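You operate a simulated robot arm through the tools that you are given. There is no shell and no other tool.

You are at the controls of a simulated robot arm. One attempt, no reset.

JOB
Stop the recorder, switch off monitor and remote, then the bench socket switch.

The check looks at the end state, three seconds after you hand in, the way a careful person would. Anything else that was tipped, shoved, dropped, spilled or broken makes it a failure.

ROBOT AND FRAMES
A 7-joint arm with a two-finger parallel gripper, fixed in place. Base frame: the origin is at the foot of the arm, x ahead of it, y to its left, z up; the work surface is at about z = 850. Lengths are in mm, angles in degrees, forces in N, time in s.
Its first joint turns from -166.0 to 166.0 degrees. Payload 4.4 kg.
The tool frame sits at the grasp point between the pads (the TCP): z along the fingers, y along the line on which they close. The tips reach 23 mm beyond it. The gripper opens to 94 mm. The fingers are 38 mm wide and 10 mm thick; the gripper's body (54 by 96 mm) begins 39 mm behind the TCP.
Orientation is that of the tool frame in the base frame, as a unit quaternion [w, x, y, z]. With the fingers straight down and closing along the base's y, the tool's x points along the base's -x, its y along +y and its z along -z.

CONTROLS
- The arm moves only by the tool send_rows. Its argument "series" is text: rows parted by semicolons, each of 7 numbers parted by spaces: the shift along the base's x, y, z in mm, then the turn, a rotation vector about the base's x, y, z in degrees, then the opening, from 0 (shut) to 1 (fully open). In form: dx dy dz ax ay az claw; .... A call has 1 to 20 rows; each row shifts and turns the commanded pose from where the row before left it. Each row takes 0.2 s and may step no farther than 50 mm and 8.6 degrees from the row before; otherwise, or with a gripper value out of range, the whole call is refused. Where a pose cannot be reached the arm comes as near as it can. A force on the tool above 40 N (or 10 N above the force at the start of the call, whichever is more), or a blocked arm, ends the call early, and 0.2 s more pass. Each finger travels about 72 mm/s and halts on what it meets, pressing with about 32 N; the grip force reading is that of the motor and also rises with nothing between the fingers. The clock runs only during rows and for 0.2 s after the last one: add rows that do not move to give the fingers time. It gives the time, the measured TCP pose, the force on the tool (base axes), the opening and the grip force at its end, in the units of the frame above (readings bear some noise), with the torque about the TCP (base axes, N m) and any sound that the robot's microphone picked up, and new pictures: "pictures" is both (left out), scene, wrist or none.
- Cameras (640 x 400 px; columns grow to the right, rows downward): "scene" is fixed at [50.3, 499.4, 1631]; the picture's right is [-0.08, -1.00, 0.00], its down [-0.70, 0.06, -0.71] and it looks along [0.71, -0.06, -0.70] (base axes); focal length 364 px, centre (320, 200). "wrist" rides on the gripper at [86, 16, -74] in the tool frame; the picture's right is [-0.18, 0.98, 0.00], its down [-0.58, -0.11, -0.81] and it looks along [-0.79, -0.15, 0.59] (tool axes); focal length 243 px, centre (320, 200). There is no depth. A picture from a camera that has moved, and an enlarged one, comes with that camera's place and axes in the base frame and with its lens.
- inspect(camera, box): a new picture of the part [left, top, right, bottom] of that camera's present view, enlarged. The clock stands still meanwhile.
- sign_off(): hands the job in; it is judged then, once.

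Nothing tells you positions but the pictures and the camera data. Unless the task says otherwise, let go and move clear before handing in.

The tools are called as a command line: name --argument value ..., lists and objects as JSON in quotes. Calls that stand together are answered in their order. send_rows: Moves the arm, as the interface text tells. Its arguments: {"type":"object","properties":{"series":{"type":"string"},"pictures":{"type":"string","enum":["both","scene","wrist","none"]}},"required":["series"]} The other tools are called the same way: inspect (camera, box) takes an enlarged picture of a part of a camera's view; sign_off () hands the job in.

At the start:

```text
time: 0.0
tool_pos: [565.5, 204.8, 1200.6]
tool_rot: [0.0, 0.0, 1.0, 0.001]
force: [-0.8, 0.9, -0.3]
ft_torque: [0.02, 0.02, 0.01]
grip_width: 94.1
grasp_force: 0.0
```

scene: 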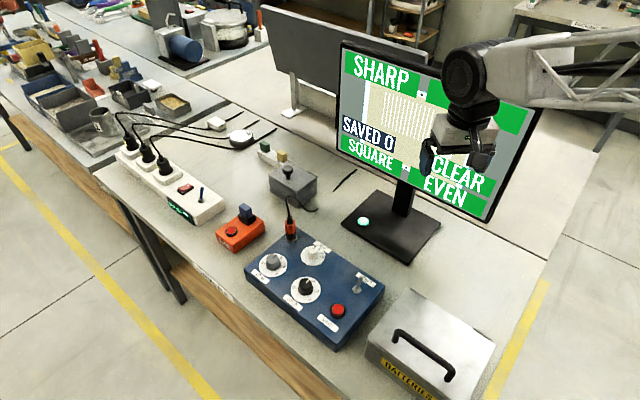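
wrist: 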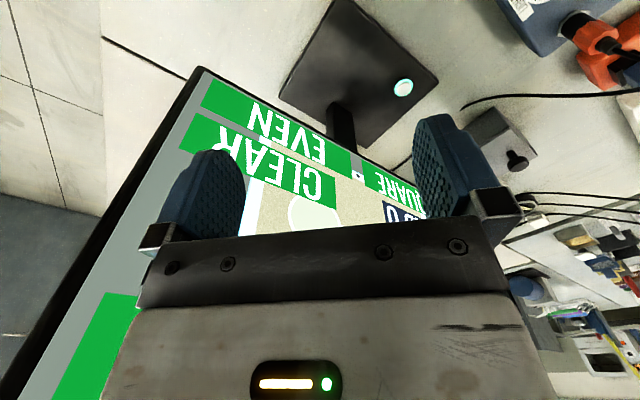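

I see a bench with a monitor, a blue control box with knobs and a red button, an orange box with a red button, and a white socket strip with a red rocker. I'll enlarge these areas before moving.

inspect --camera "scene" --box '[230, 220, 400, 350]'

inspect --camera "scene" --box '[110, 130, 280, 260]'

inspect --camera "scene" --box '[320, 30, 550, 270]'

inspect --camera "scene" --box '[200, 100, 330, 240]'

```text
3.08 times, centred on (315, 285) of scene
camera zoom: at [50.3, 499.4, 1631.0], right [-0.08, -1.0, 0.0], down [-0.7, 0.06, -0.71], along [0.71, -0.06, -0.7], focal length 1121 px, centre (335, -62)
```

zoom: 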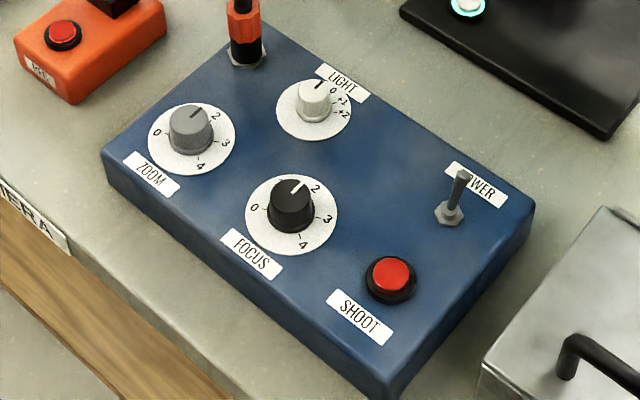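

```text
3.08 times, centred on (195, 195) of scene
camera zoom: at [50.3, 499.4, 1631.0], right [-0.08, -1.0, 0.0], down [-0.7, 0.06, -0.71], along [0.71, -0.06, -0.7], focal length 1121 px, centre (705, 215)
```

zoom: 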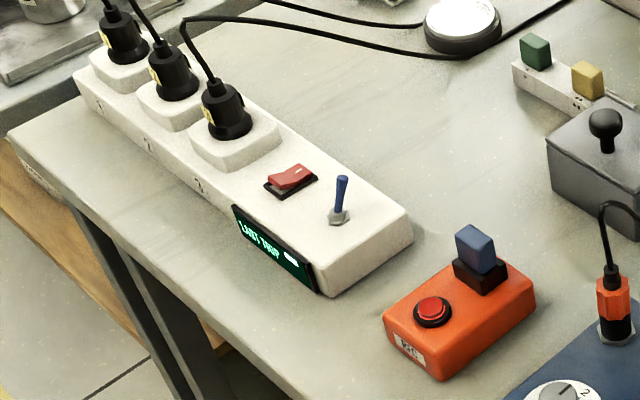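

```text
1.67 times, centred on (435, 150) of scene
camera zoom: at [50.3, 499.4, 1631.0], right [-0.08, -1.0, 0.0], down [-0.7, 0.06, -0.71], along [0.71, -0.06, -0.7], focal length 607 px, centre (128, 283)
```

zoom: 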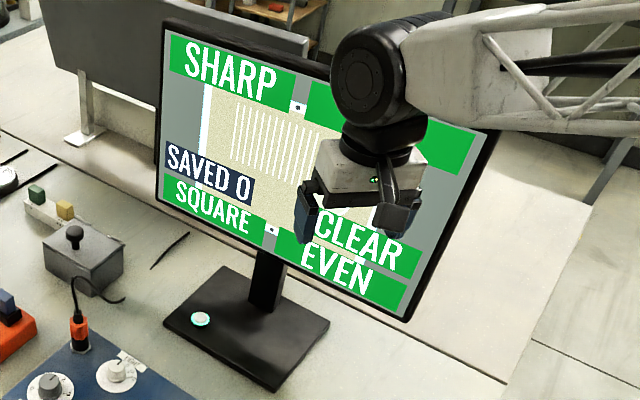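

```text
2.86 times, centred on (265, 170) of scene
camera zoom: at [50.3, 499.4, 1631.0], right [-0.08, -1.0, 0.0], down [-0.7, 0.06, -0.71], along [0.71, -0.06, -0.7], focal length 1041 px, centre (477, 286)
```

zoom: 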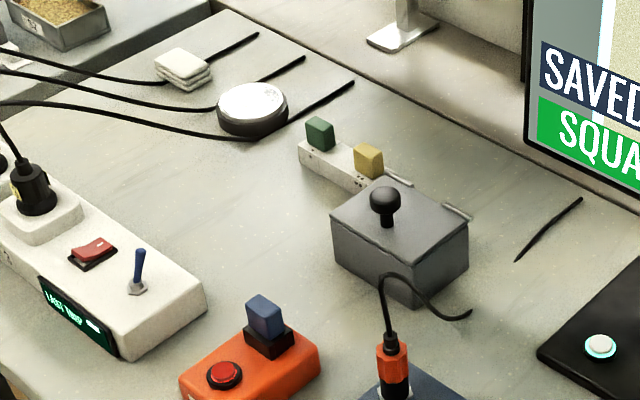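

The recorder looks like the orange REC box, the monitor button is on its stand, the remote is the blue box with a POWER toggle, and the socket strip has both a red rocker and a blue toggle. I'll zoom in further to read the labels.

inspect --camera "scene" --box '[160, 170, 230, 230]'

inspect --camera "scene" --box '[205, 195, 275, 260]'

inspect --camera "scene" --box '[320, 260, 390, 330]'

inspect --camera "scene" --box '[330, 190, 450, 270]'

inspect --camera "scene" --box '[110, 130, 190, 200]'

inspect --camera "scene" --box '[130, 220, 270, 320]'

```text
6.67 times, centred on (195, 200) of scene
camera zoom: at [50.3, 499.4, 1631.0], right [-0.08, -1.0, 0.0], down [-0.7, 0.06, -0.71], along [0.71, -0.06, -0.7], focal length 2428 px, centre (1153, 200)
```

zoom: 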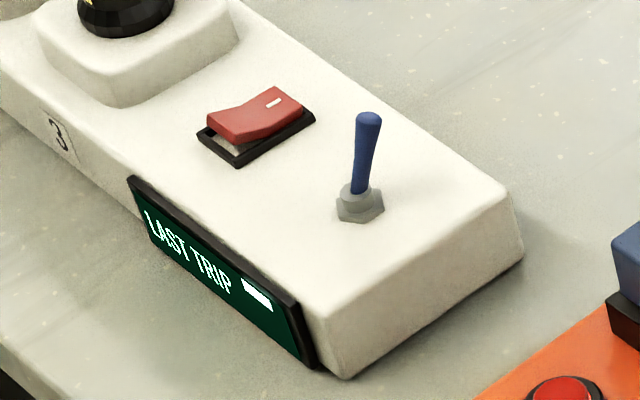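

```text
6.15 times, centred on (240, 228) of scene
camera zoom: at [50.3, 499.4, 1631.0], right [-0.08, -1.0, 0.0], down [-0.7, 0.06, -0.71], along [0.71, -0.06, -0.7], focal length 2242 px, centre (812, 31)
```

zoom: 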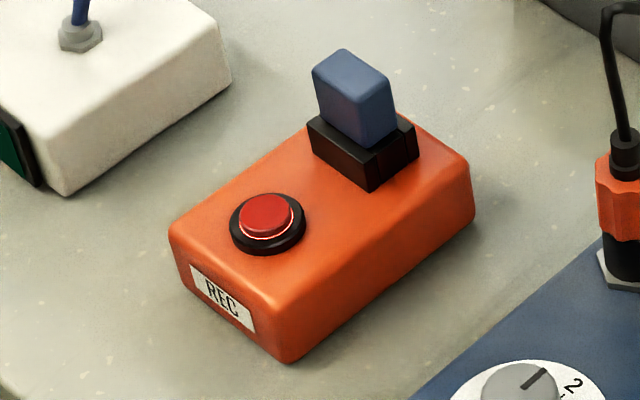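

```text
5.71 times, centred on (355, 295) of scene
camera zoom: at [50.3, 499.4, 1631.0], right [-0.08, -1.0, 0.0], down [-0.7, 0.06, -0.71], along [0.71, -0.06, -0.7], focal length 2081 px, centre (120, -343)
```

zoom: 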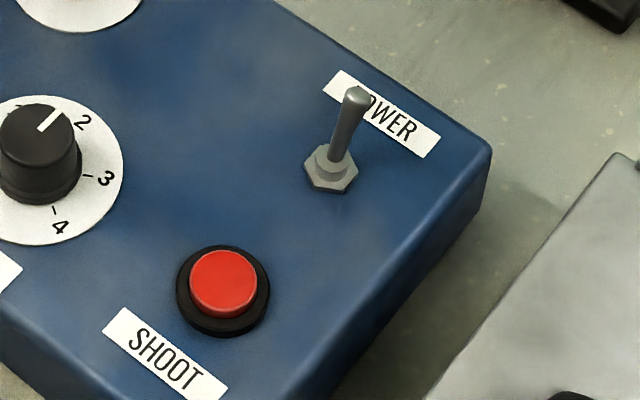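

```text
5.00 times, centred on (390, 230) of scene
camera zoom: at [50.3, 499.4, 1631.0], right [-0.08, -1.0, 0.0], down [-0.7, 0.06, -0.71], along [0.71, -0.06, -0.7], focal length 1821 px, centre (-30, 50)
```

zoom: 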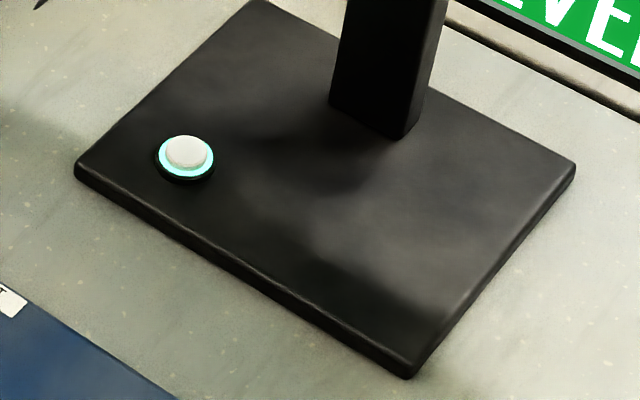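

```text
5.71 times, centred on (150, 165) of scene
camera zoom: at [50.3, 499.4, 1631.0], right [-0.08, -1.0, 0.0], down [-0.7, 0.06, -0.71], along [0.71, -0.06, -0.7], focal length 2081 px, centre (1291, 400)
```

zoom: 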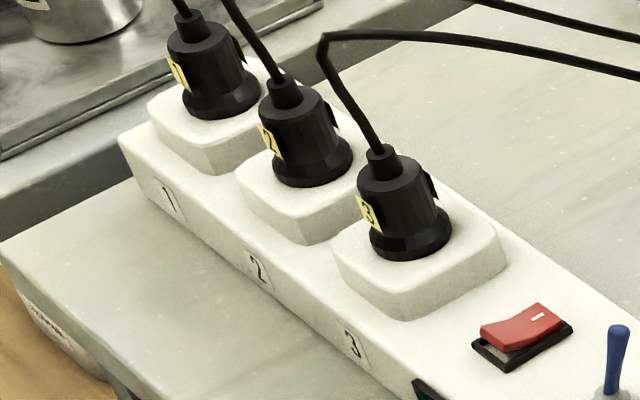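

```text
4.00 times, centred on (200, 270) of scene
camera zoom: at [50.3, 499.4, 1631.0], right [-0.08, -1.0, 0.0], down [-0.7, 0.06, -0.71], along [0.71, -0.06, -0.7], focal length 1457 px, centre (800, -80)
```

zoom: 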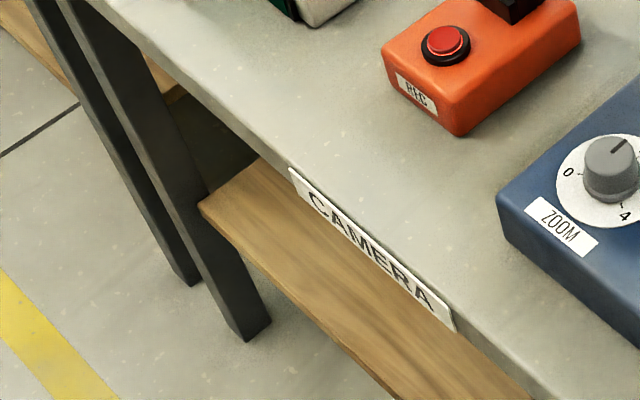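

The rocker computes to roughly (868, 830, 905), about 1200 mm from the base, so it's a far reach; REC is near (698, 681) and the monitor button near (727, 318). I'll swing left at height, turning the tool to face outward, and look at that side with the wrist camera.

send_rows --series "-10 30 0 0 0 4 0; -10 30 0 0 0 4 0; -10 30 0 0 0 4 0; -10 30 0 0 0 4 0; -10 30 0 0 0 4 0; -10 30 0 0 0 4 0; -10 30 0 0 0 4 0; -10 30 0 0 0 4 0; 0 30 0 0 0 4 0; 0 30 0 0 0 4 0; 20 20 -20 0 0 4 0; 20 20 -20 0 0 0 0; 0 0 0 0 0 0 0"

```text
time: 2.8
tool_pos: [525.3, 544.4, 1159.4]
tool_rot: [0.001, -0.374, 0.927, 0.0]
force: [0.0, 0.2, -0.1]
ft_torque: [-0.01, 0.01, 0.0]
grip_width: 0.1
grasp_force: 32.3
camera wrist: at [452.3, 496.3, 1234.1], right [-0.55, 0.83, 0.0], down [0.49, 0.32, 0.81], along [0.67, 0.44, -0.59], focal length 243 px, centre (320, 200)
```

scene: 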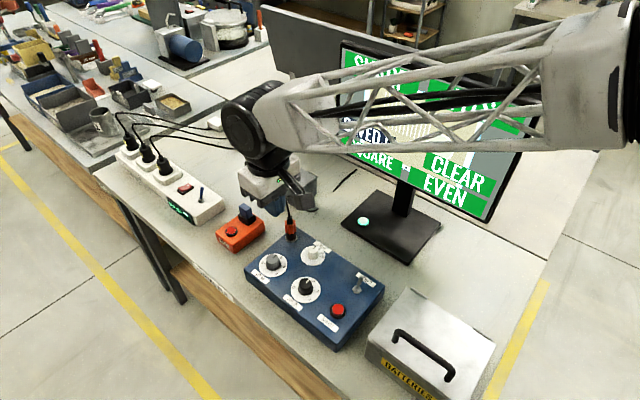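
wrist: 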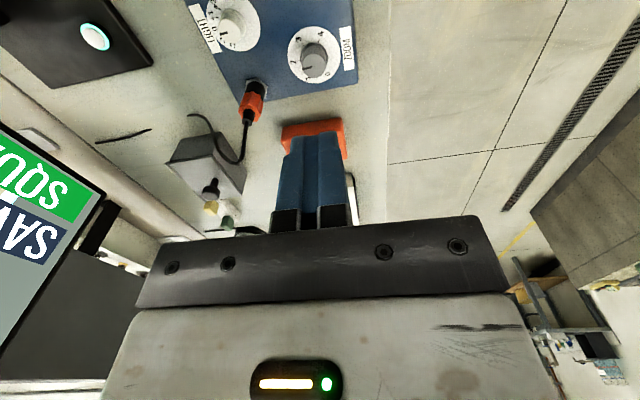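

The arm is long and the left side of the bench is clear underneath it. The stick next to the REC button stands tall, so I'll roll the gripper about -94° to put its narrow side toward the stick, and hover over the button.

send_rows --series "14 11 -11 0 0 -7.8 0; 14 11 -11 0 0 -7.8 0; 14 11 -11 0 0 -7.8 0; 14 11 -11 0 0 -7.8 0; 14 11 -11 0 0 -7.8 0; 14 11 -11 0 0 -7.8 0; 14 11 -11 0 0 -7.8 0; 14 11 -11 0 0 -7.8 0; 14 11 -11 0 0 -7.8 0; 14 11 -11 0 0 -7.8 0; 14 13 -11 0 0 -7.8 0; 14 13 -11 0 0 -7.8 0; 0 0 0 0 0 0 0; 0 0 0 0 0 0 0"

```text
time: 5.8
tool_pos: [693.0, 681.5, 1029.0]
tool_rot: [0.0, 0.42, 0.907, 0.0]
force: [-0.3, -0.1, -0.2]
ft_torque: [0.0, 0.01, -0.01]
grip_width: 0.0
grasp_force: 32.2
camera wrist: at [649.4, 757.1, 1103.4], right [0.87, 0.5, 0.0], down [0.29, -0.51, 0.81], along [0.4, -0.7, -0.59], focal length 243 px, centre (320, 200)
```

scene: 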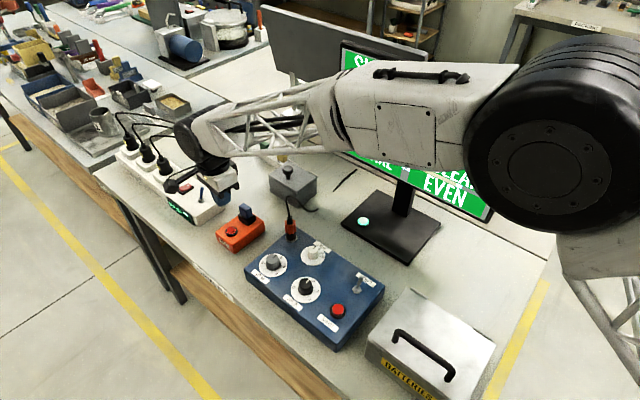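
wrist: 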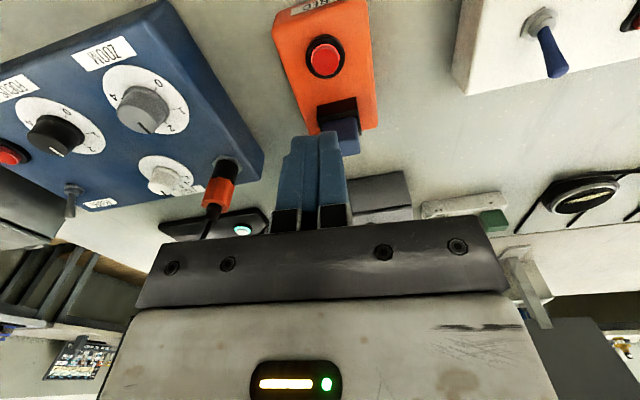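

The wrist view puts the REC button at (696, 682), agreeing with the scene estimate. I'll descend above it, then feel for contact in small steps.

send_rows --series "1 1 -25 0 0 0 0; 1 1 -25 0 0 0 0; 0 0 -25 0 0 0 0; 0 0 -15 0 0 0 0; 0 0 0 0 0 0 0; 0 0 0 0 0 0 0"

inspect --camera "scene" --box '[180, 170, 290, 260]'

```text
time: 7.2
tool_pos: [694.4, 682.9, 939.2]
tool_rot: [0.0, 0.42, 0.908, 0.0]
force: [-0.6, -0.2, 0.9]
ft_torque: [0.02, 0.01, -0.01]
grip_width: 0.1
grasp_force: 32.0
camera wrist: at [651.8, 759.5, 1013.1], right [0.87, 0.5, 0.0], down [0.29, -0.51, 0.81], along [0.4, -0.7, -0.59], focal length 243 px, centre (320, 200)
```

scene: 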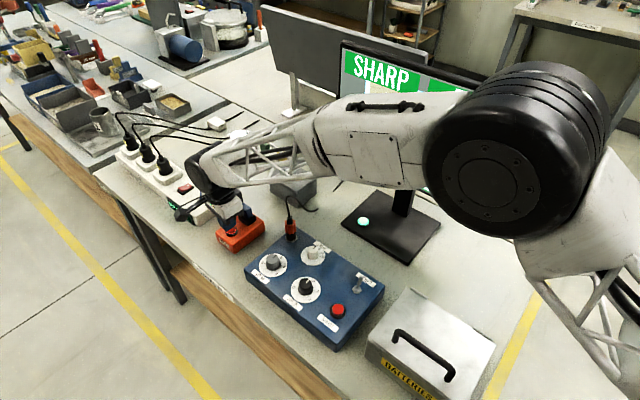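
wrist: 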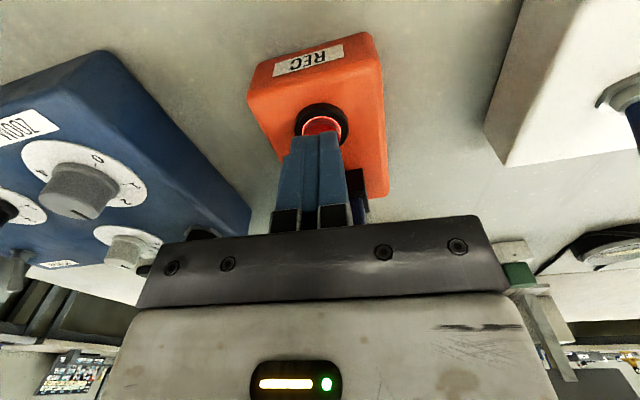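

```text
4.44 times, centred on (235, 215) of scene
camera zoom: at [50.3, 499.4, 1631.0], right [-0.08, -1.0, 0.0], down [-0.7, 0.06, -0.71], along [0.71, -0.06, -0.7], focal length 1619 px, centre (698, 133)
```

zoom: 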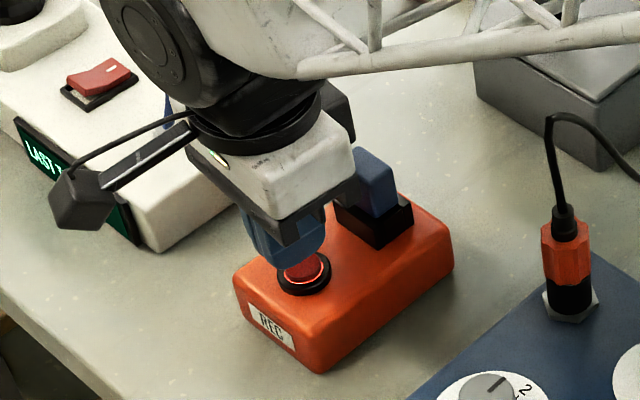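

The fingertips sit right over the button, slightly toward the stick, so I'll shift about 5 mm away from it and press in small steps.

send_rows --series "-1 5 -4 0 0 0 0; 0 0 -4 0 0 0 0; 0 0 -3 0 0 0 0; 0 0 -3 0 0 0 0; 0 0 -2 0 0 0 0; 0 0 -2 0 0 0 0"

inspect --camera "scene" --box '[180, 170, 290, 260]'

```text
time: 8.6
tool_pos: [695.0, 688.1, 920.4]
tool_rot: [0.001, 0.42, 0.907, 0.0]
force: [-3.5, -0.3, 3.9]
ft_torque: [-0.05, 0.06, -0.01]
grip_width: 0.0
grasp_force: 32.4
heard: click
camera wrist: at [651.2, 764.4, 995.5], right [0.87, 0.5, 0.0], down [0.29, -0.51, 0.81], along [0.4, -0.7, -0.59], focal length 243 px, centre (320, 200)
```

scene: 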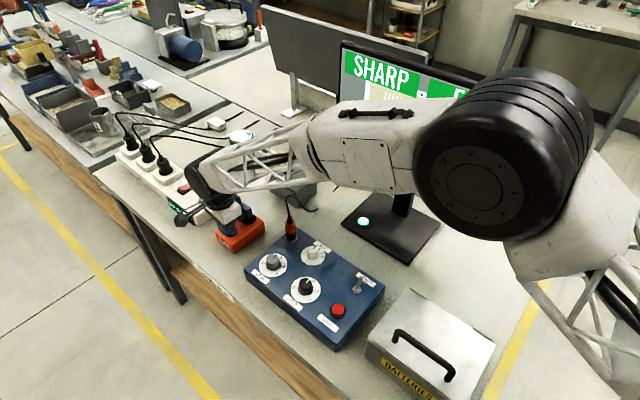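
wrist: 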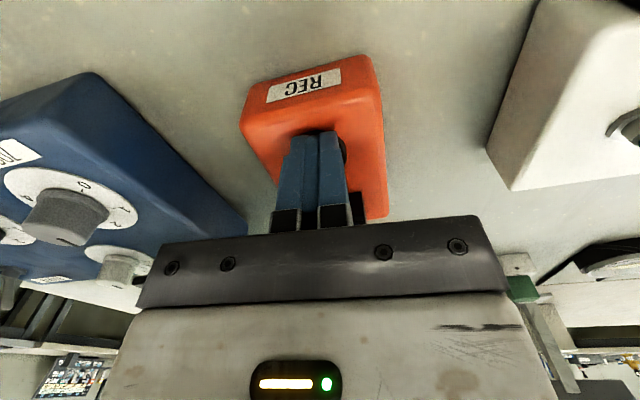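

```text
4.44 times, centred on (235, 215) of scene
camera zoom: at [50.3, 499.4, 1631.0], right [-0.08, -1.0, 0.0], down [-0.7, 0.06, -0.71], along [0.71, -0.06, -0.7], focal length 1619 px, centre (698, 133)
```

zoom: 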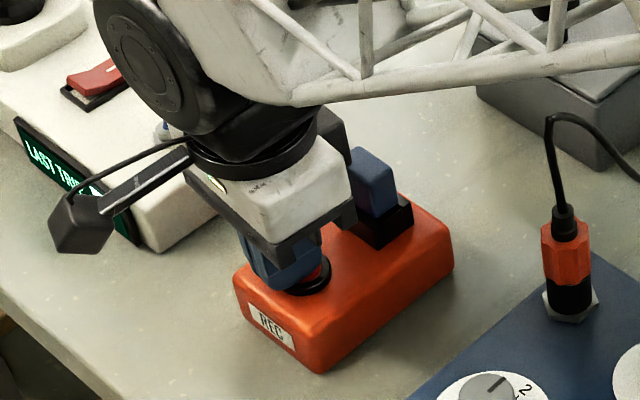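

A click was heard. I'll lift straight up slowly and check the button's light.

send_rows --series "0 0 5 0 0 0 0; 0 0 10 0 0 0 0; 0 0 20 0 0 0 0; 0 0 30 0 0 0 0; 0 0 35 0 0 0 0; -15 -10 30 0 0 0 0; -30 -20 20 0 0 0 0; -40 -30 0 0 0 0 0; 0 0 0 0 0 0 0"

inspect --camera "scene" --box '[180, 170, 290, 260]'

inspect --camera "wrist" --box '[220, 0, 640, 240]'

```text
time: 10.6
tool_pos: [608.4, 627.9, 1071.4]
tool_rot: [0.0, 0.42, 0.907, 0.001]
force: [-0.2, 0.1, -0.2]
ft_torque: [0.03, -0.01, -0.01]
grip_width: 0.0
grasp_force: 31.8
camera wrist: at [565.4, 704.5, 1145.0], right [0.87, 0.5, 0.0], down [0.29, -0.51, 0.81], along [0.4, -0.7, -0.59], focal length 243 px, centre (320, 200)
```

scene: 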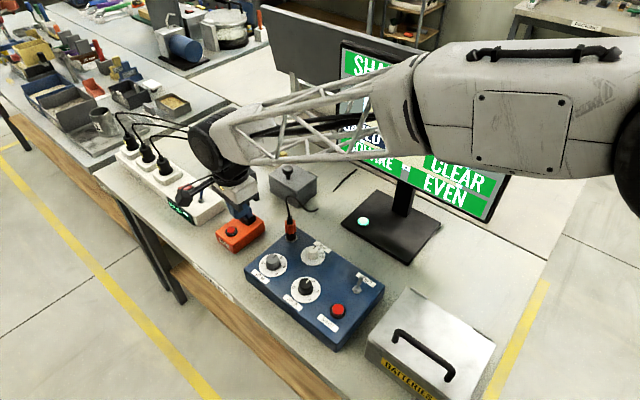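
wrist: 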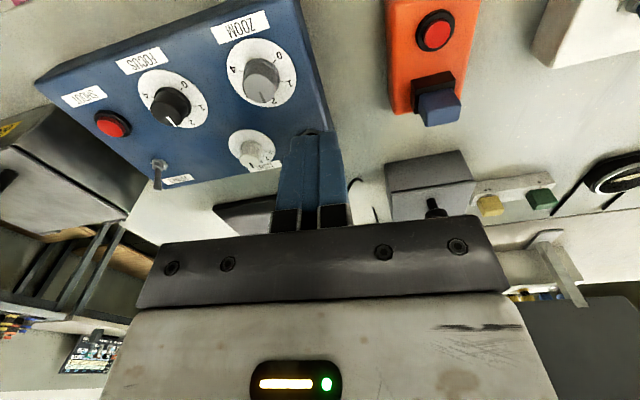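

```text
4.44 times, centred on (235, 215) of scene
camera zoom: at [50.3, 499.4, 1631.0], right [-0.08, -1.0, 0.0], down [-0.7, 0.06, -0.71], along [0.71, -0.06, -0.7], focal length 1619 px, centre (698, 133)
```

zoom: 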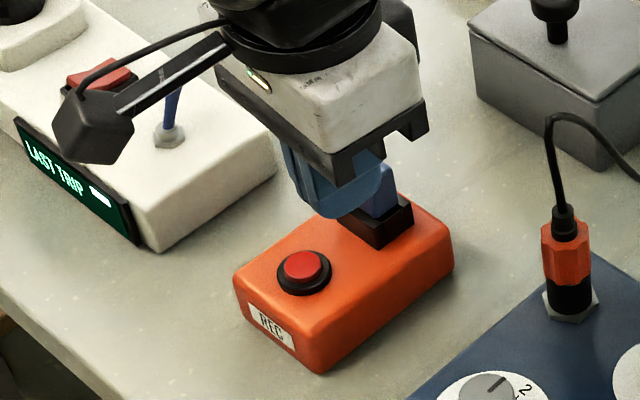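

```text
1.52 times, centred on (430, 120) of wrist
camera zoom: at [565.4, 704.5, 1145.0], right [0.87, 0.5, 0.0], down [0.29, -0.51, 0.81], along [0.4, -0.7, -0.59], focal length 370 px, centre (152, 322)
```

zoom: 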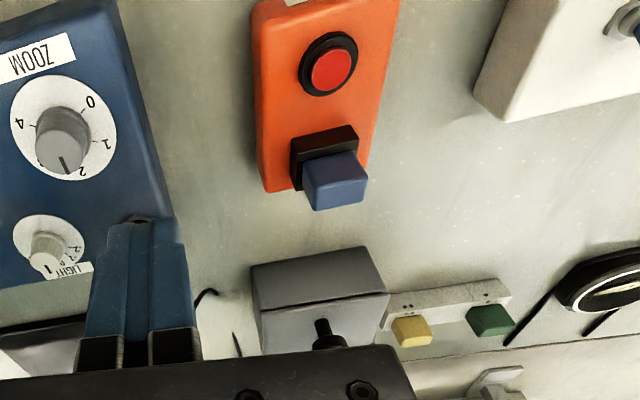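

The REC ring light has gone out, so the recorder is stopped. Next is the monitor button at about (727, 318, 870): the screen plane is about 70 mm behind it, so I'll approach with the tool tilted away from the screen.

send_rows --series "2 -38 0 0 0 0 0; 2 -38 0 0 0 0 0; 2 -38 0 0 0 0 0; 2 -38 0 0 0 0 0; 2 -38 0 -3.65 -3.4 0 0; 2 -38 0 -3.65 -3.4 0 0; 15 -15 -10 -3.65 -3.4 0 0; 20 -15 -20 -3.65 -3.4 0 0; 25 -20 -20 0 0 0 0; 25 -20 -20 0 0 0 0; 0 0 0 0 0 0 0; 0 0 0 0 0 0 0"

```text
time: 13.2
tool_pos: [707.1, 329.5, 1000.9]
tool_rot: [0.16, 0.414, 0.894, -0.065]
force: [0.5, 0.2, -0.6]
ft_torque: [0.01, 0.02, 0.04]
grip_width: 0.0
grasp_force: 32.3
camera wrist: at [650.0, 420.5, 1040.9], right [0.86, 0.51, 0.08], down [0.08, -0.29, 0.95], along [0.51, -0.81, -0.29], focal length 243 px, centre (320, 200)
```

scene: 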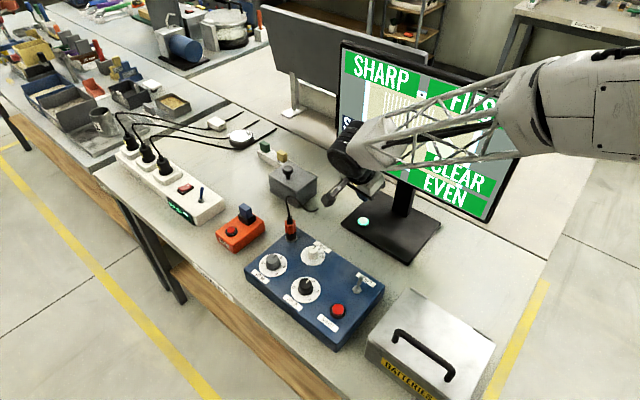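
wrist: 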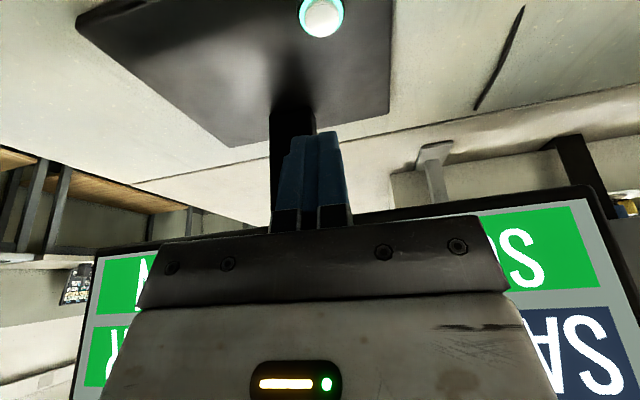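

The wrist view confirms the monitor button at (726.5, 320, 870). Since the tool is tilted, its near edge will touch first, so I'm moving over with that offset and then pressing in small steps.

send_rows --series "6 -3.5 -22 0 0 0 0; 6 -3.5 -22 0 0 0 0; 6 -3.5 -22 0 0 0 0; 6 -3 -20 0 0 0 0; 0 0 0 0 0 0 0; 0 0 0 0 0 0 0"

inspect --camera "scene" --box '[320, 160, 450, 250]'

```text
time: 14.6
tool_pos: [731.2, 316.2, 914.3]
tool_rot: [0.161, 0.414, 0.894, -0.066]
force: [-0.2, 0.3, -0.1]
ft_torque: [-0.01, 0.01, 0.0]
grip_width: 0.0
grasp_force: 32.2
camera wrist: at [673.5, 407.4, 954.5], right [0.86, 0.51, 0.08], down [0.08, -0.29, 0.95], along [0.51, -0.81, -0.29], focal length 243 px, centre (320, 200)
```

scene: 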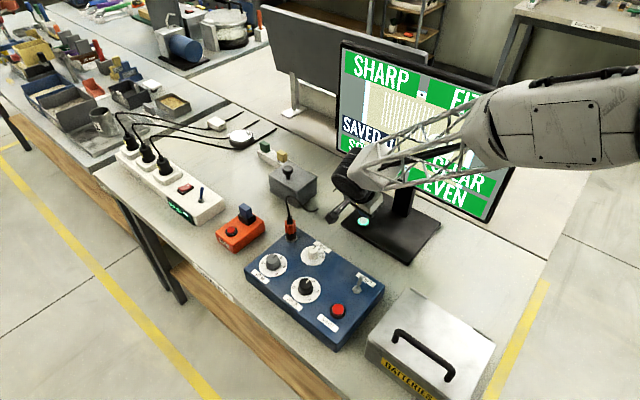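
wrist: 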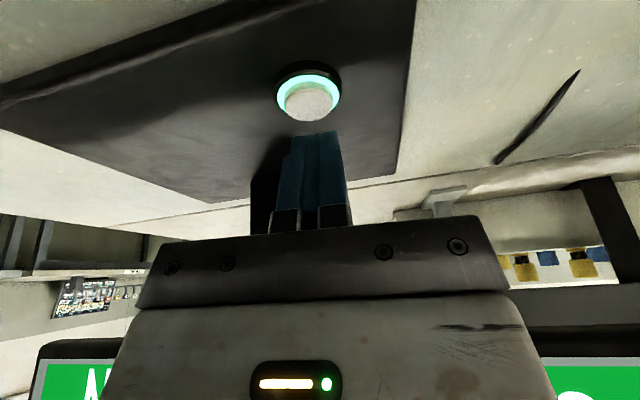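

```text
4.44 times, centred on (385, 205) of scene
camera zoom: at [50.3, 499.4, 1631.0], right [-0.08, -1.0, 0.0], down [-0.7, 0.06, -0.71], along [0.71, -0.06, -0.7], focal length 1619 px, centre (31, 178)
```

zoom: 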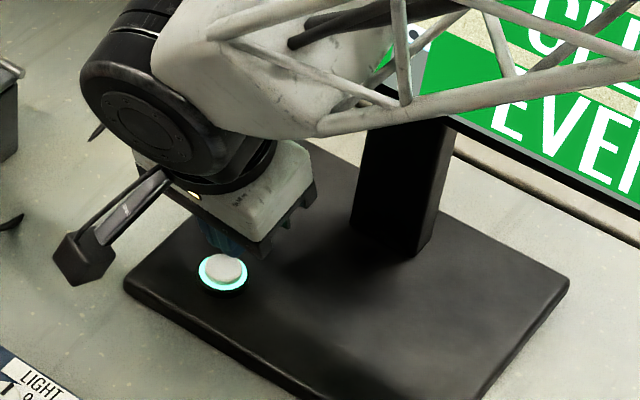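

The edge is positioned over the button. Pressing down in small steps.

send_rows --series "0 0 -4 0 0 0 0; 0 0 -4 0 0 0 0; 0 0 -3 0 0 0 0; 0 0 -3 0 0 0 0; 0 0 -2 0 0 0 0; 0 0 -2 0 0 0 0"

inspect --camera "scene" --box '[320, 160, 450, 250]'

```text
time: 16.0
tool_pos: [732.6, 316.1, 900.0]
tool_rot: [0.162, 0.414, 0.893, -0.065]
force: [-1.1, -0.5, 9.4]
ft_torque: [0.05, 0.12, 0.02]
grip_width: 0.1
grasp_force: 32.2
heard: click
stopped in row 6: the force on the tool passed its limit at 45 N (the readings are from after the stop); the commanded pose is now the measured one
camera wrist: at [674.4, 407.9, 940.8], right [0.86, 0.51, 0.08], down [0.08, -0.29, 0.95], along [0.51, -0.81, -0.29], focal length 243 px, centre (320, 200)
```

scene: 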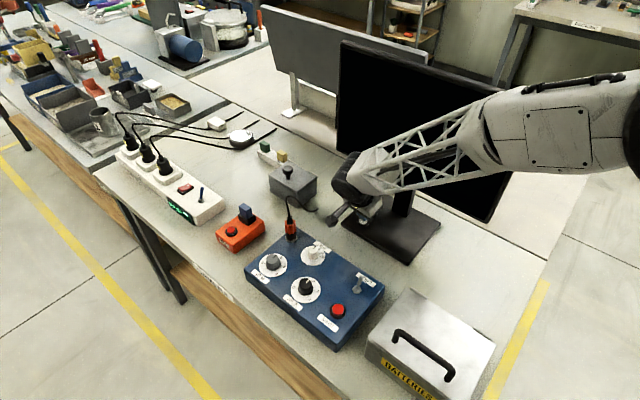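
wrist: 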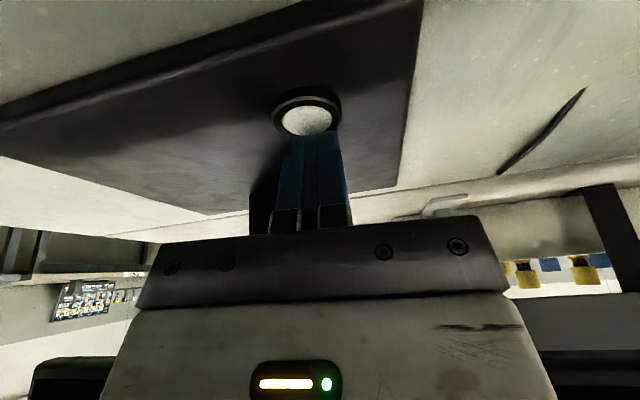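

```text
4.44 times, centred on (385, 205) of scene
camera zoom: at [50.3, 499.4, 1631.0], right [-0.08, -1.0, 0.0], down [-0.7, 0.06, -0.71], along [0.71, -0.06, -0.7], focal length 1619 px, centre (31, 178)
```

zoom: 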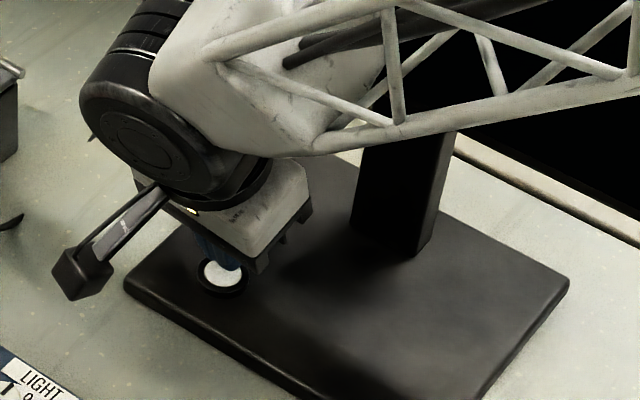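

The monitor is dark and its light is off. Now I'll lift away, straighten the tool, and hover on the far side of the remote's POWER toggle (around (490, 380)) for a closer look.

send_rows --series "0 0 10 0 0 0 0; -2 2 20 0 0 0 0; -6 6 30 0 0 0 0; -10 10 40 0 0 0 0; -15 5 10 3.65 3.4 0 0; -30 5 0 3.65 3.4 0 0; -30 5 0 3.65 3.4 0 0; -30 0 0 3.65 3.4 0 0; -30 0 0 0 0 0 0; -30 0 0 0 0 0 0; -20 0 0 0 0 0 0; 0 0 0 0 0 0 0; 0 0 0 0 0 0 0"

inspect --camera "wrist" --box '[180, 0, 500, 200]'

inspect --camera "scene" --box '[310, 190, 430, 330]'

```text
time: 18.8
tool_pos: [527.4, 348.9, 1009.9]
tool_rot: [0.002, 0.421, 0.907, 0.001]
force: [0.4, -1.2, 0.3]
ft_torque: [0.0, -0.02, 0.01]
grip_width: 0.0
grasp_force: 32.1
camera wrist: at [483.7, 425.3, 1083.2], right [0.87, 0.5, 0.0], down [0.29, -0.51, 0.81], along [0.4, -0.7, -0.59], focal length 243 px, centre (320, 200)
```

scene: 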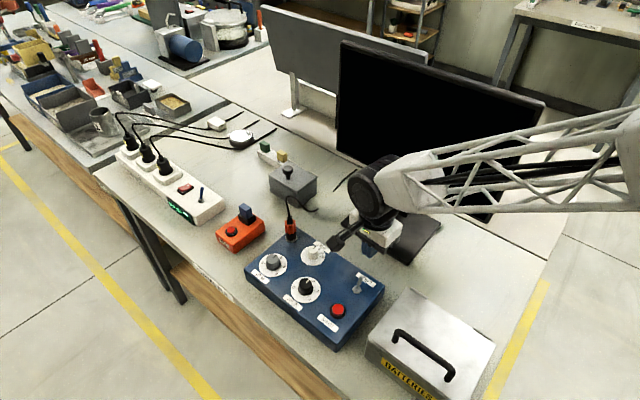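
wrist: 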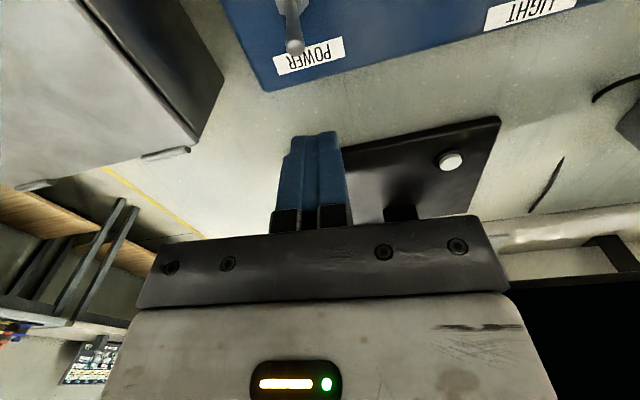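

```text
2.00 times, centred on (340, 100) of wrist
camera zoom: at [483.7, 425.3, 1083.2], right [0.87, 0.5, 0.0], down [0.29, -0.51, 0.81], along [0.4, -0.7, -0.59], focal length 485 px, centre (280, 400)
```

zoom: 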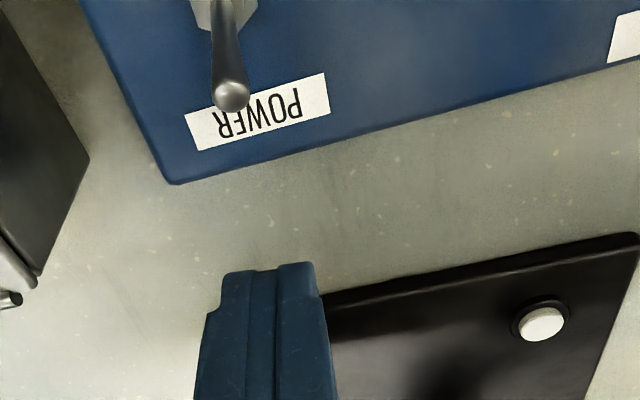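

```text
2.86 times, centred on (370, 260) of scene
camera zoom: at [50.3, 499.4, 1631.0], right [-0.08, -1.0, 0.0], down [-0.7, 0.06, -0.71], along [0.71, -0.06, -0.7], focal length 1041 px, centre (177, 29)
```

zoom: 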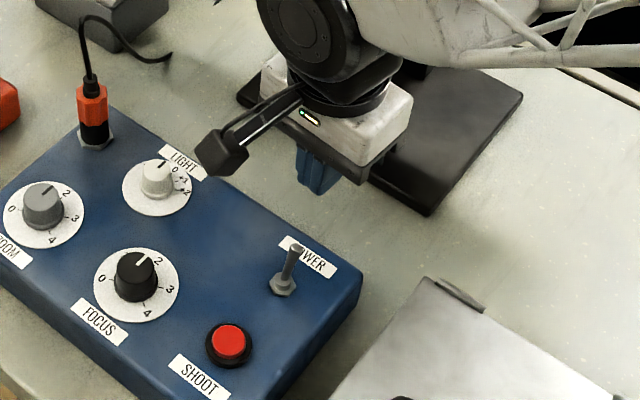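

The toggle's tip triangulates to (501, 369, 938) with its base nut at (491, 377, 904), leaning toward the POWER label. I'll lower the closed fingers on its far side, then push it toward the near edge.

send_rows --series "-2 -2 0 0 0 0 0; -2 -2 -20 0 0 0 0; 0 0 -20 0 0 0 0; 0 0 -15 0 0 0 0; 0 0 -13 0 0 0 0; 0 0 0 0 0 0 0; 0 0 0 0 0 0 0"

inspect --camera "wrist" --box '[180, 0, 500, 200]'

inspect --camera "scene" --box '[310, 230, 410, 320]'

```text
time: 20.4
tool_pos: [525.0, 345.1, 941.6]
tool_rot: [0.001, 0.421, 0.907, 0.002]
force: [0.6, 0.0, 0.0]
ft_torque: [0.03, 0.03, 0.03]
grip_width: 0.1
grasp_force: 32.0
camera wrist: at [481.3, 421.5, 1015.8], right [0.87, 0.5, 0.0], down [0.29, -0.51, 0.81], along [0.4, -0.7, -0.59], focal length 243 px, centre (320, 200)
```

scene: 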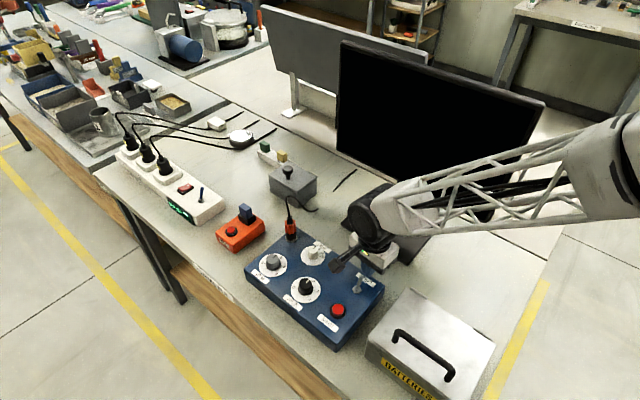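
wrist: 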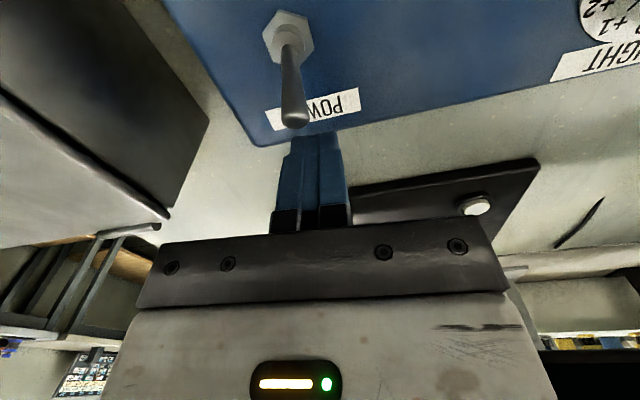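

```text
2.00 times, centred on (340, 100) of wrist
camera zoom: at [481.3, 421.5, 1015.8], right [0.87, 0.5, 0.0], down [0.29, -0.51, 0.81], along [0.4, -0.7, -0.59], focal length 485 px, centre (280, 400)
```

zoom: 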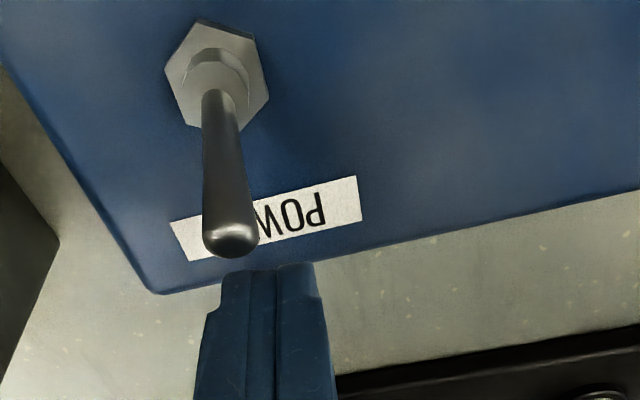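

```text
4.44 times, centred on (360, 275) of scene
camera zoom: at [50.3, 499.4, 1631.0], right [-0.08, -1.0, 0.0], down [-0.7, 0.06, -0.71], along [0.71, -0.06, -0.7], focal length 1619 px, centre (142, -133)
```

zoom: 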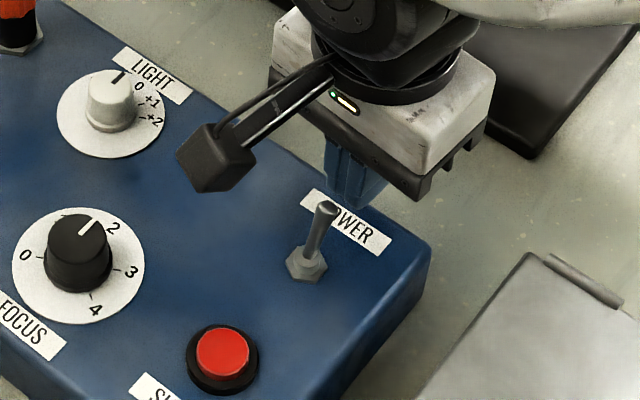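

The fingers are lined up behind the lever with about 10 mm of gap. I'll push toward the near edge in 3 mm steps.

send_rows --series "-2.8 2.8 0 0 0 0 0; -2.8 2.8 0 0 0 0 0; -2.1 2.1 0 0 0 0 0; -2.1 2.1 0 0 0 0 0; -2.1 2.1 0 0 0 0 0; -2.1 2.1 0 0 0 0 0; -2.1 2.1 0 0 0 0 0"

inspect --camera "wrist" --box '[180, 0, 500, 200]'

inspect --camera "scene" --box '[310, 230, 410, 320]'

```text
time: 22.0
tool_pos: [508.6, 363.2, 941.1]
tool_rot: [0.001, 0.421, 0.907, 0.001]
force: [-0.6, -0.1, -0.4]
ft_torque: [0.01, -0.01, 0.04]
grip_width: 0.0
grasp_force: 32.0
camera wrist: at [464.4, 438.4, 1015.9], right [0.87, 0.5, 0.0], down [0.29, -0.51, 0.81], along [0.4, -0.7, -0.59], focal length 243 px, centre (320, 200)
```

scene: 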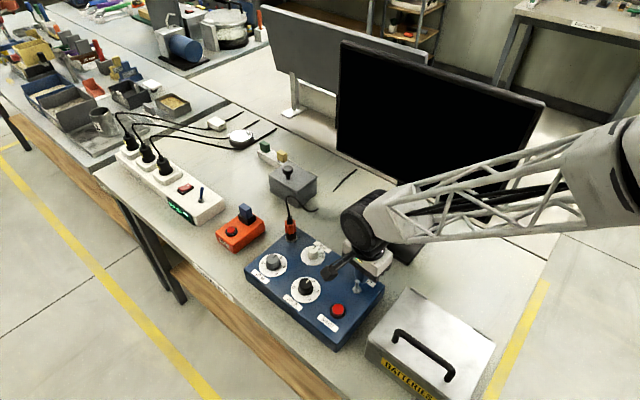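
wrist: 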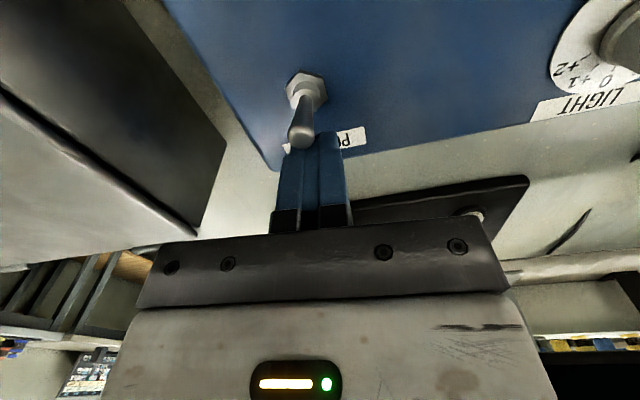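

```text
2.00 times, centred on (340, 100) of wrist
camera zoom: at [464.4, 438.4, 1015.9], right [0.87, 0.5, 0.0], down [0.29, -0.51, 0.81], along [0.4, -0.7, -0.59], focal length 485 px, centre (280, 400)
```

zoom: 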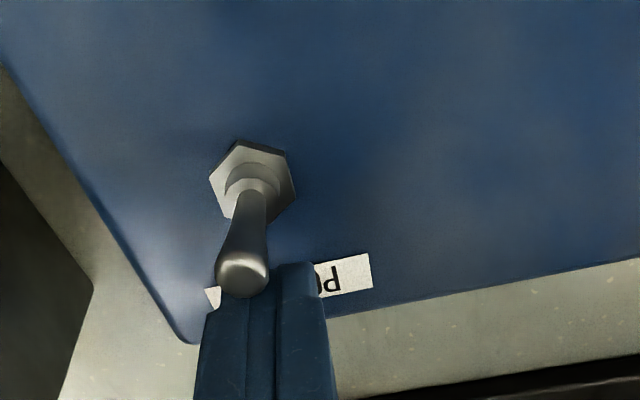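

```text
4.44 times, centred on (360, 275) of scene
camera zoom: at [50.3, 499.4, 1631.0], right [-0.08, -1.0, 0.0], down [-0.7, 0.06, -0.71], along [0.71, -0.06, -0.7], focal length 1619 px, centre (142, -133)
```

zoom: 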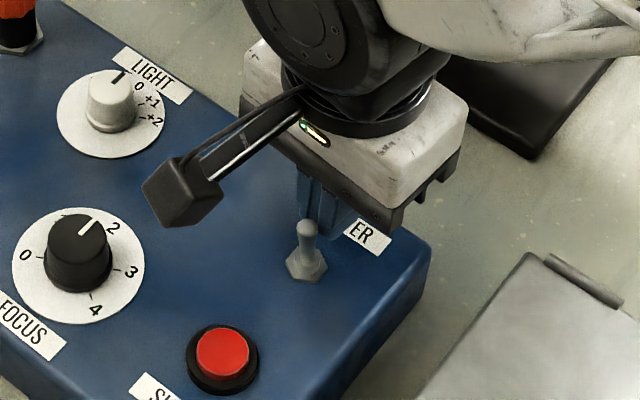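

The lever is being moved and is near upright; no click yet. Continuing the push.

send_rows --series "-2.1 2.1 0 0 0 0 0; -2.1 2.1 0 0 0 0 0; -1.8 1.8 0 0 0 0 0; -1.8 1.8 0 0 0 0 0"

inspect --camera "wrist" --box '[180, 0, 500, 200]'

inspect --camera "scene" --box '[310, 230, 410, 320]'

```text
time: 22.7
tool_pos: [504.5, 365.7, 940.6]
tool_rot: [0.002, 0.421, 0.907, 0.001]
force: [11.1, -13.8, -0.4]
ft_torque: [-0.3, -0.32, 0.05]
grip_width: 0.0
grasp_force: 31.7
stopped in row 3: the force on the tool passed its limit at 50 N (the readings are from after the stop); the commanded pose is now the measured one
camera wrist: at [461.3, 441.5, 1015.9], right [0.87, 0.49, 0.0], down [0.29, -0.51, 0.81], along [0.4, -0.7, -0.59], focal length 243 px, centre (320, 200)
```

scene: 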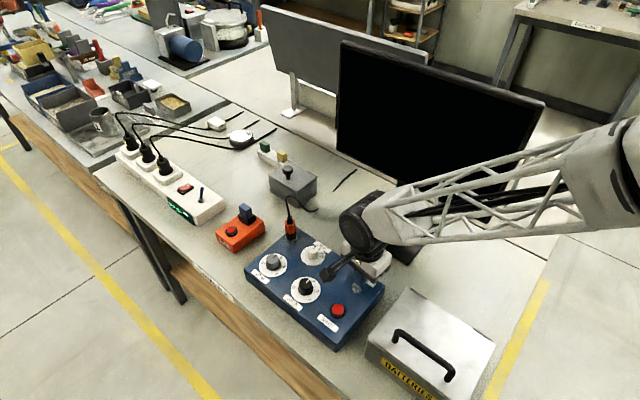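
wrist: 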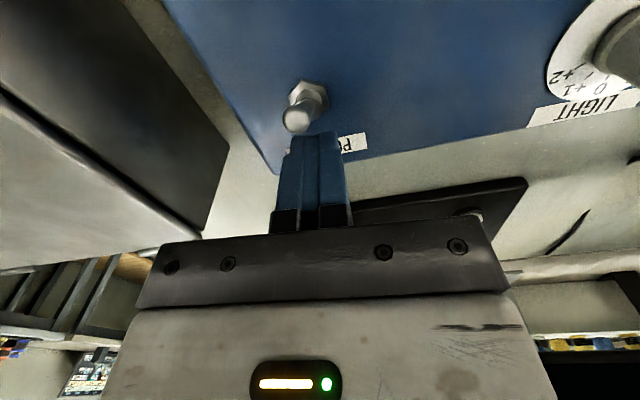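

```text
2.00 times, centred on (340, 100) of wrist
camera zoom: at [461.3, 441.5, 1015.9], right [0.87, 0.49, 0.0], down [0.29, -0.51, 0.81], along [0.4, -0.7, -0.59], focal length 485 px, centre (280, 400)
```

zoom: 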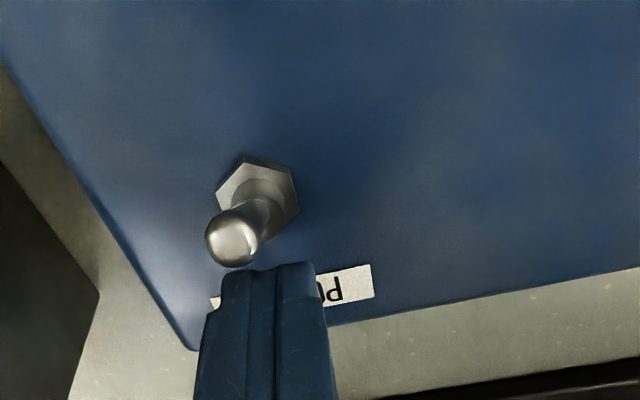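

```text
4.44 times, centred on (360, 275) of scene
camera zoom: at [50.3, 499.4, 1631.0], right [-0.08, -1.0, 0.0], down [-0.7, 0.06, -0.71], along [0.71, -0.06, -0.7], focal length 1619 px, centre (142, -133)
```

zoom: 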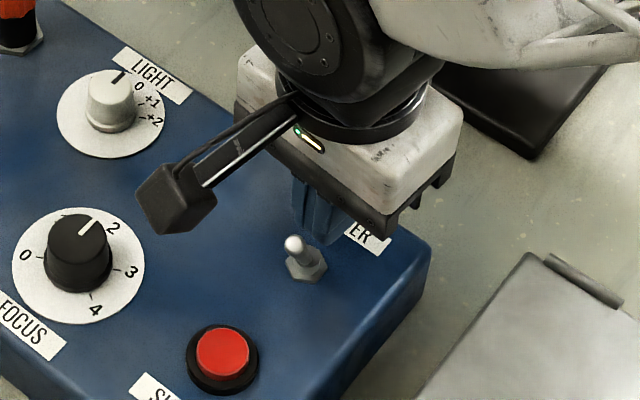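

The lever has gone over to the other side and met its stop. I'll back off and lift to see where it rests and whether the box stayed put.

send_rows --series "3 -3 0 0 0 0 0; 7 -7 0 0 0 0 0; 7 -7 10 0 0 0 0; 0 0 30 0 0 0 0; 0 0 40 0 0 0 0; 0 0 0 0 0 0 0"

inspect --camera "wrist" --box '[180, 0, 500, 200]'

inspect --camera "scene" --box '[310, 230, 410, 320]'

inspect --camera "scene" --box '[230, 220, 400, 350]'

```text
time: 24.1
tool_pos: [523.3, 348.0, 1020.4]
tool_rot: [0.002, 0.42, 0.907, 0.0]
force: [0.2, -0.2, -0.3]
ft_torque: [0.02, 0.02, -0.03]
grip_width: 0.0
grasp_force: 32.4
camera wrist: at [478.0, 424.6, 1095.7], right [0.87, 0.49, 0.0], down [0.29, -0.51, 0.81], along [0.4, -0.7, -0.59], focal length 243 px, centre (320, 200)
```

scene: 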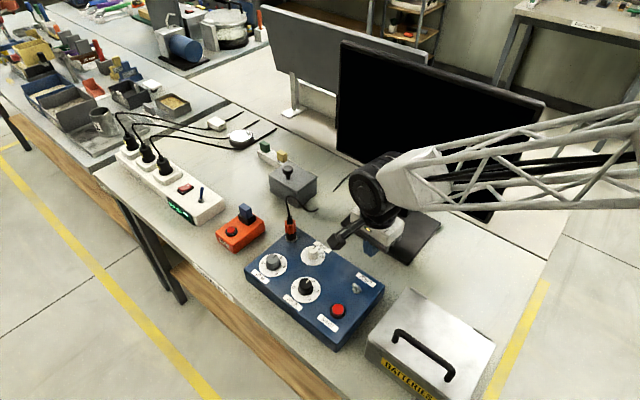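
wrist: 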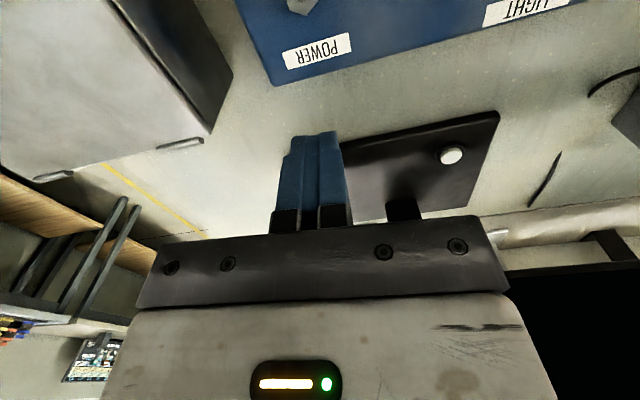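

```text
2.00 times, centred on (340, 100) of wrist
camera zoom: at [478.0, 424.6, 1095.7], right [0.87, 0.49, 0.0], down [0.29, -0.51, 0.81], along [0.4, -0.7, -0.59], focal length 485 px, centre (280, 400)
```

zoom: 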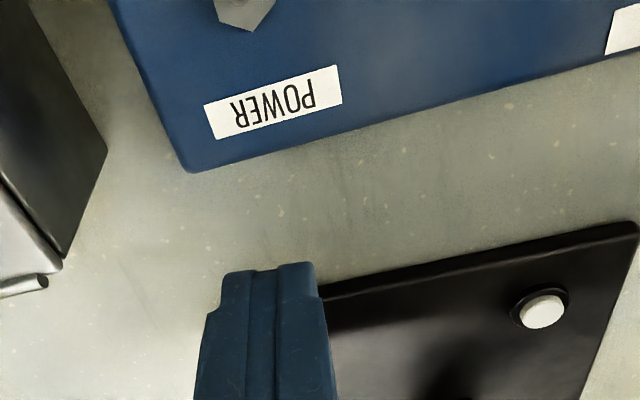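

```text
4.44 times, centred on (360, 275) of scene
camera zoom: at [50.3, 499.4, 1631.0], right [-0.08, -1.0, 0.0], down [-0.7, 0.06, -0.71], along [0.71, -0.06, -0.7], focal length 1619 px, centre (142, -133)
```

zoom: 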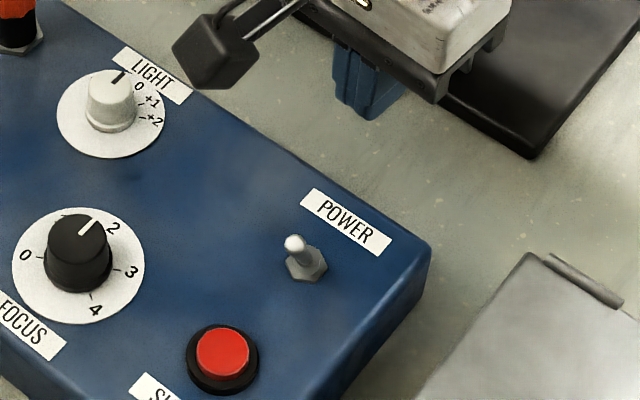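

```text
3.08 times, centred on (315, 285) of scene
camera zoom: at [50.3, 499.4, 1631.0], right [-0.08, -1.0, 0.0], down [-0.7, 0.06, -0.71], along [0.71, -0.06, -0.7], focal length 1121 px, centre (335, -62)
```

zoom: 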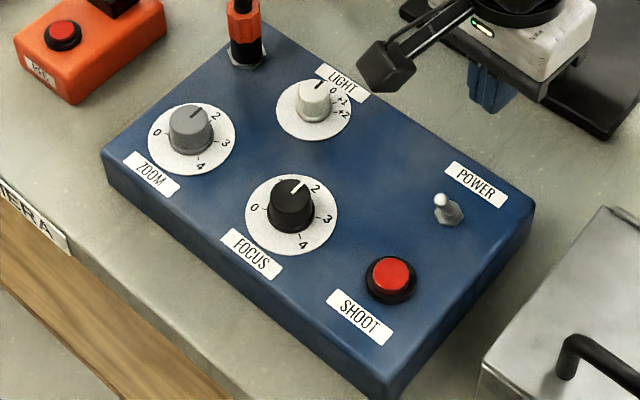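

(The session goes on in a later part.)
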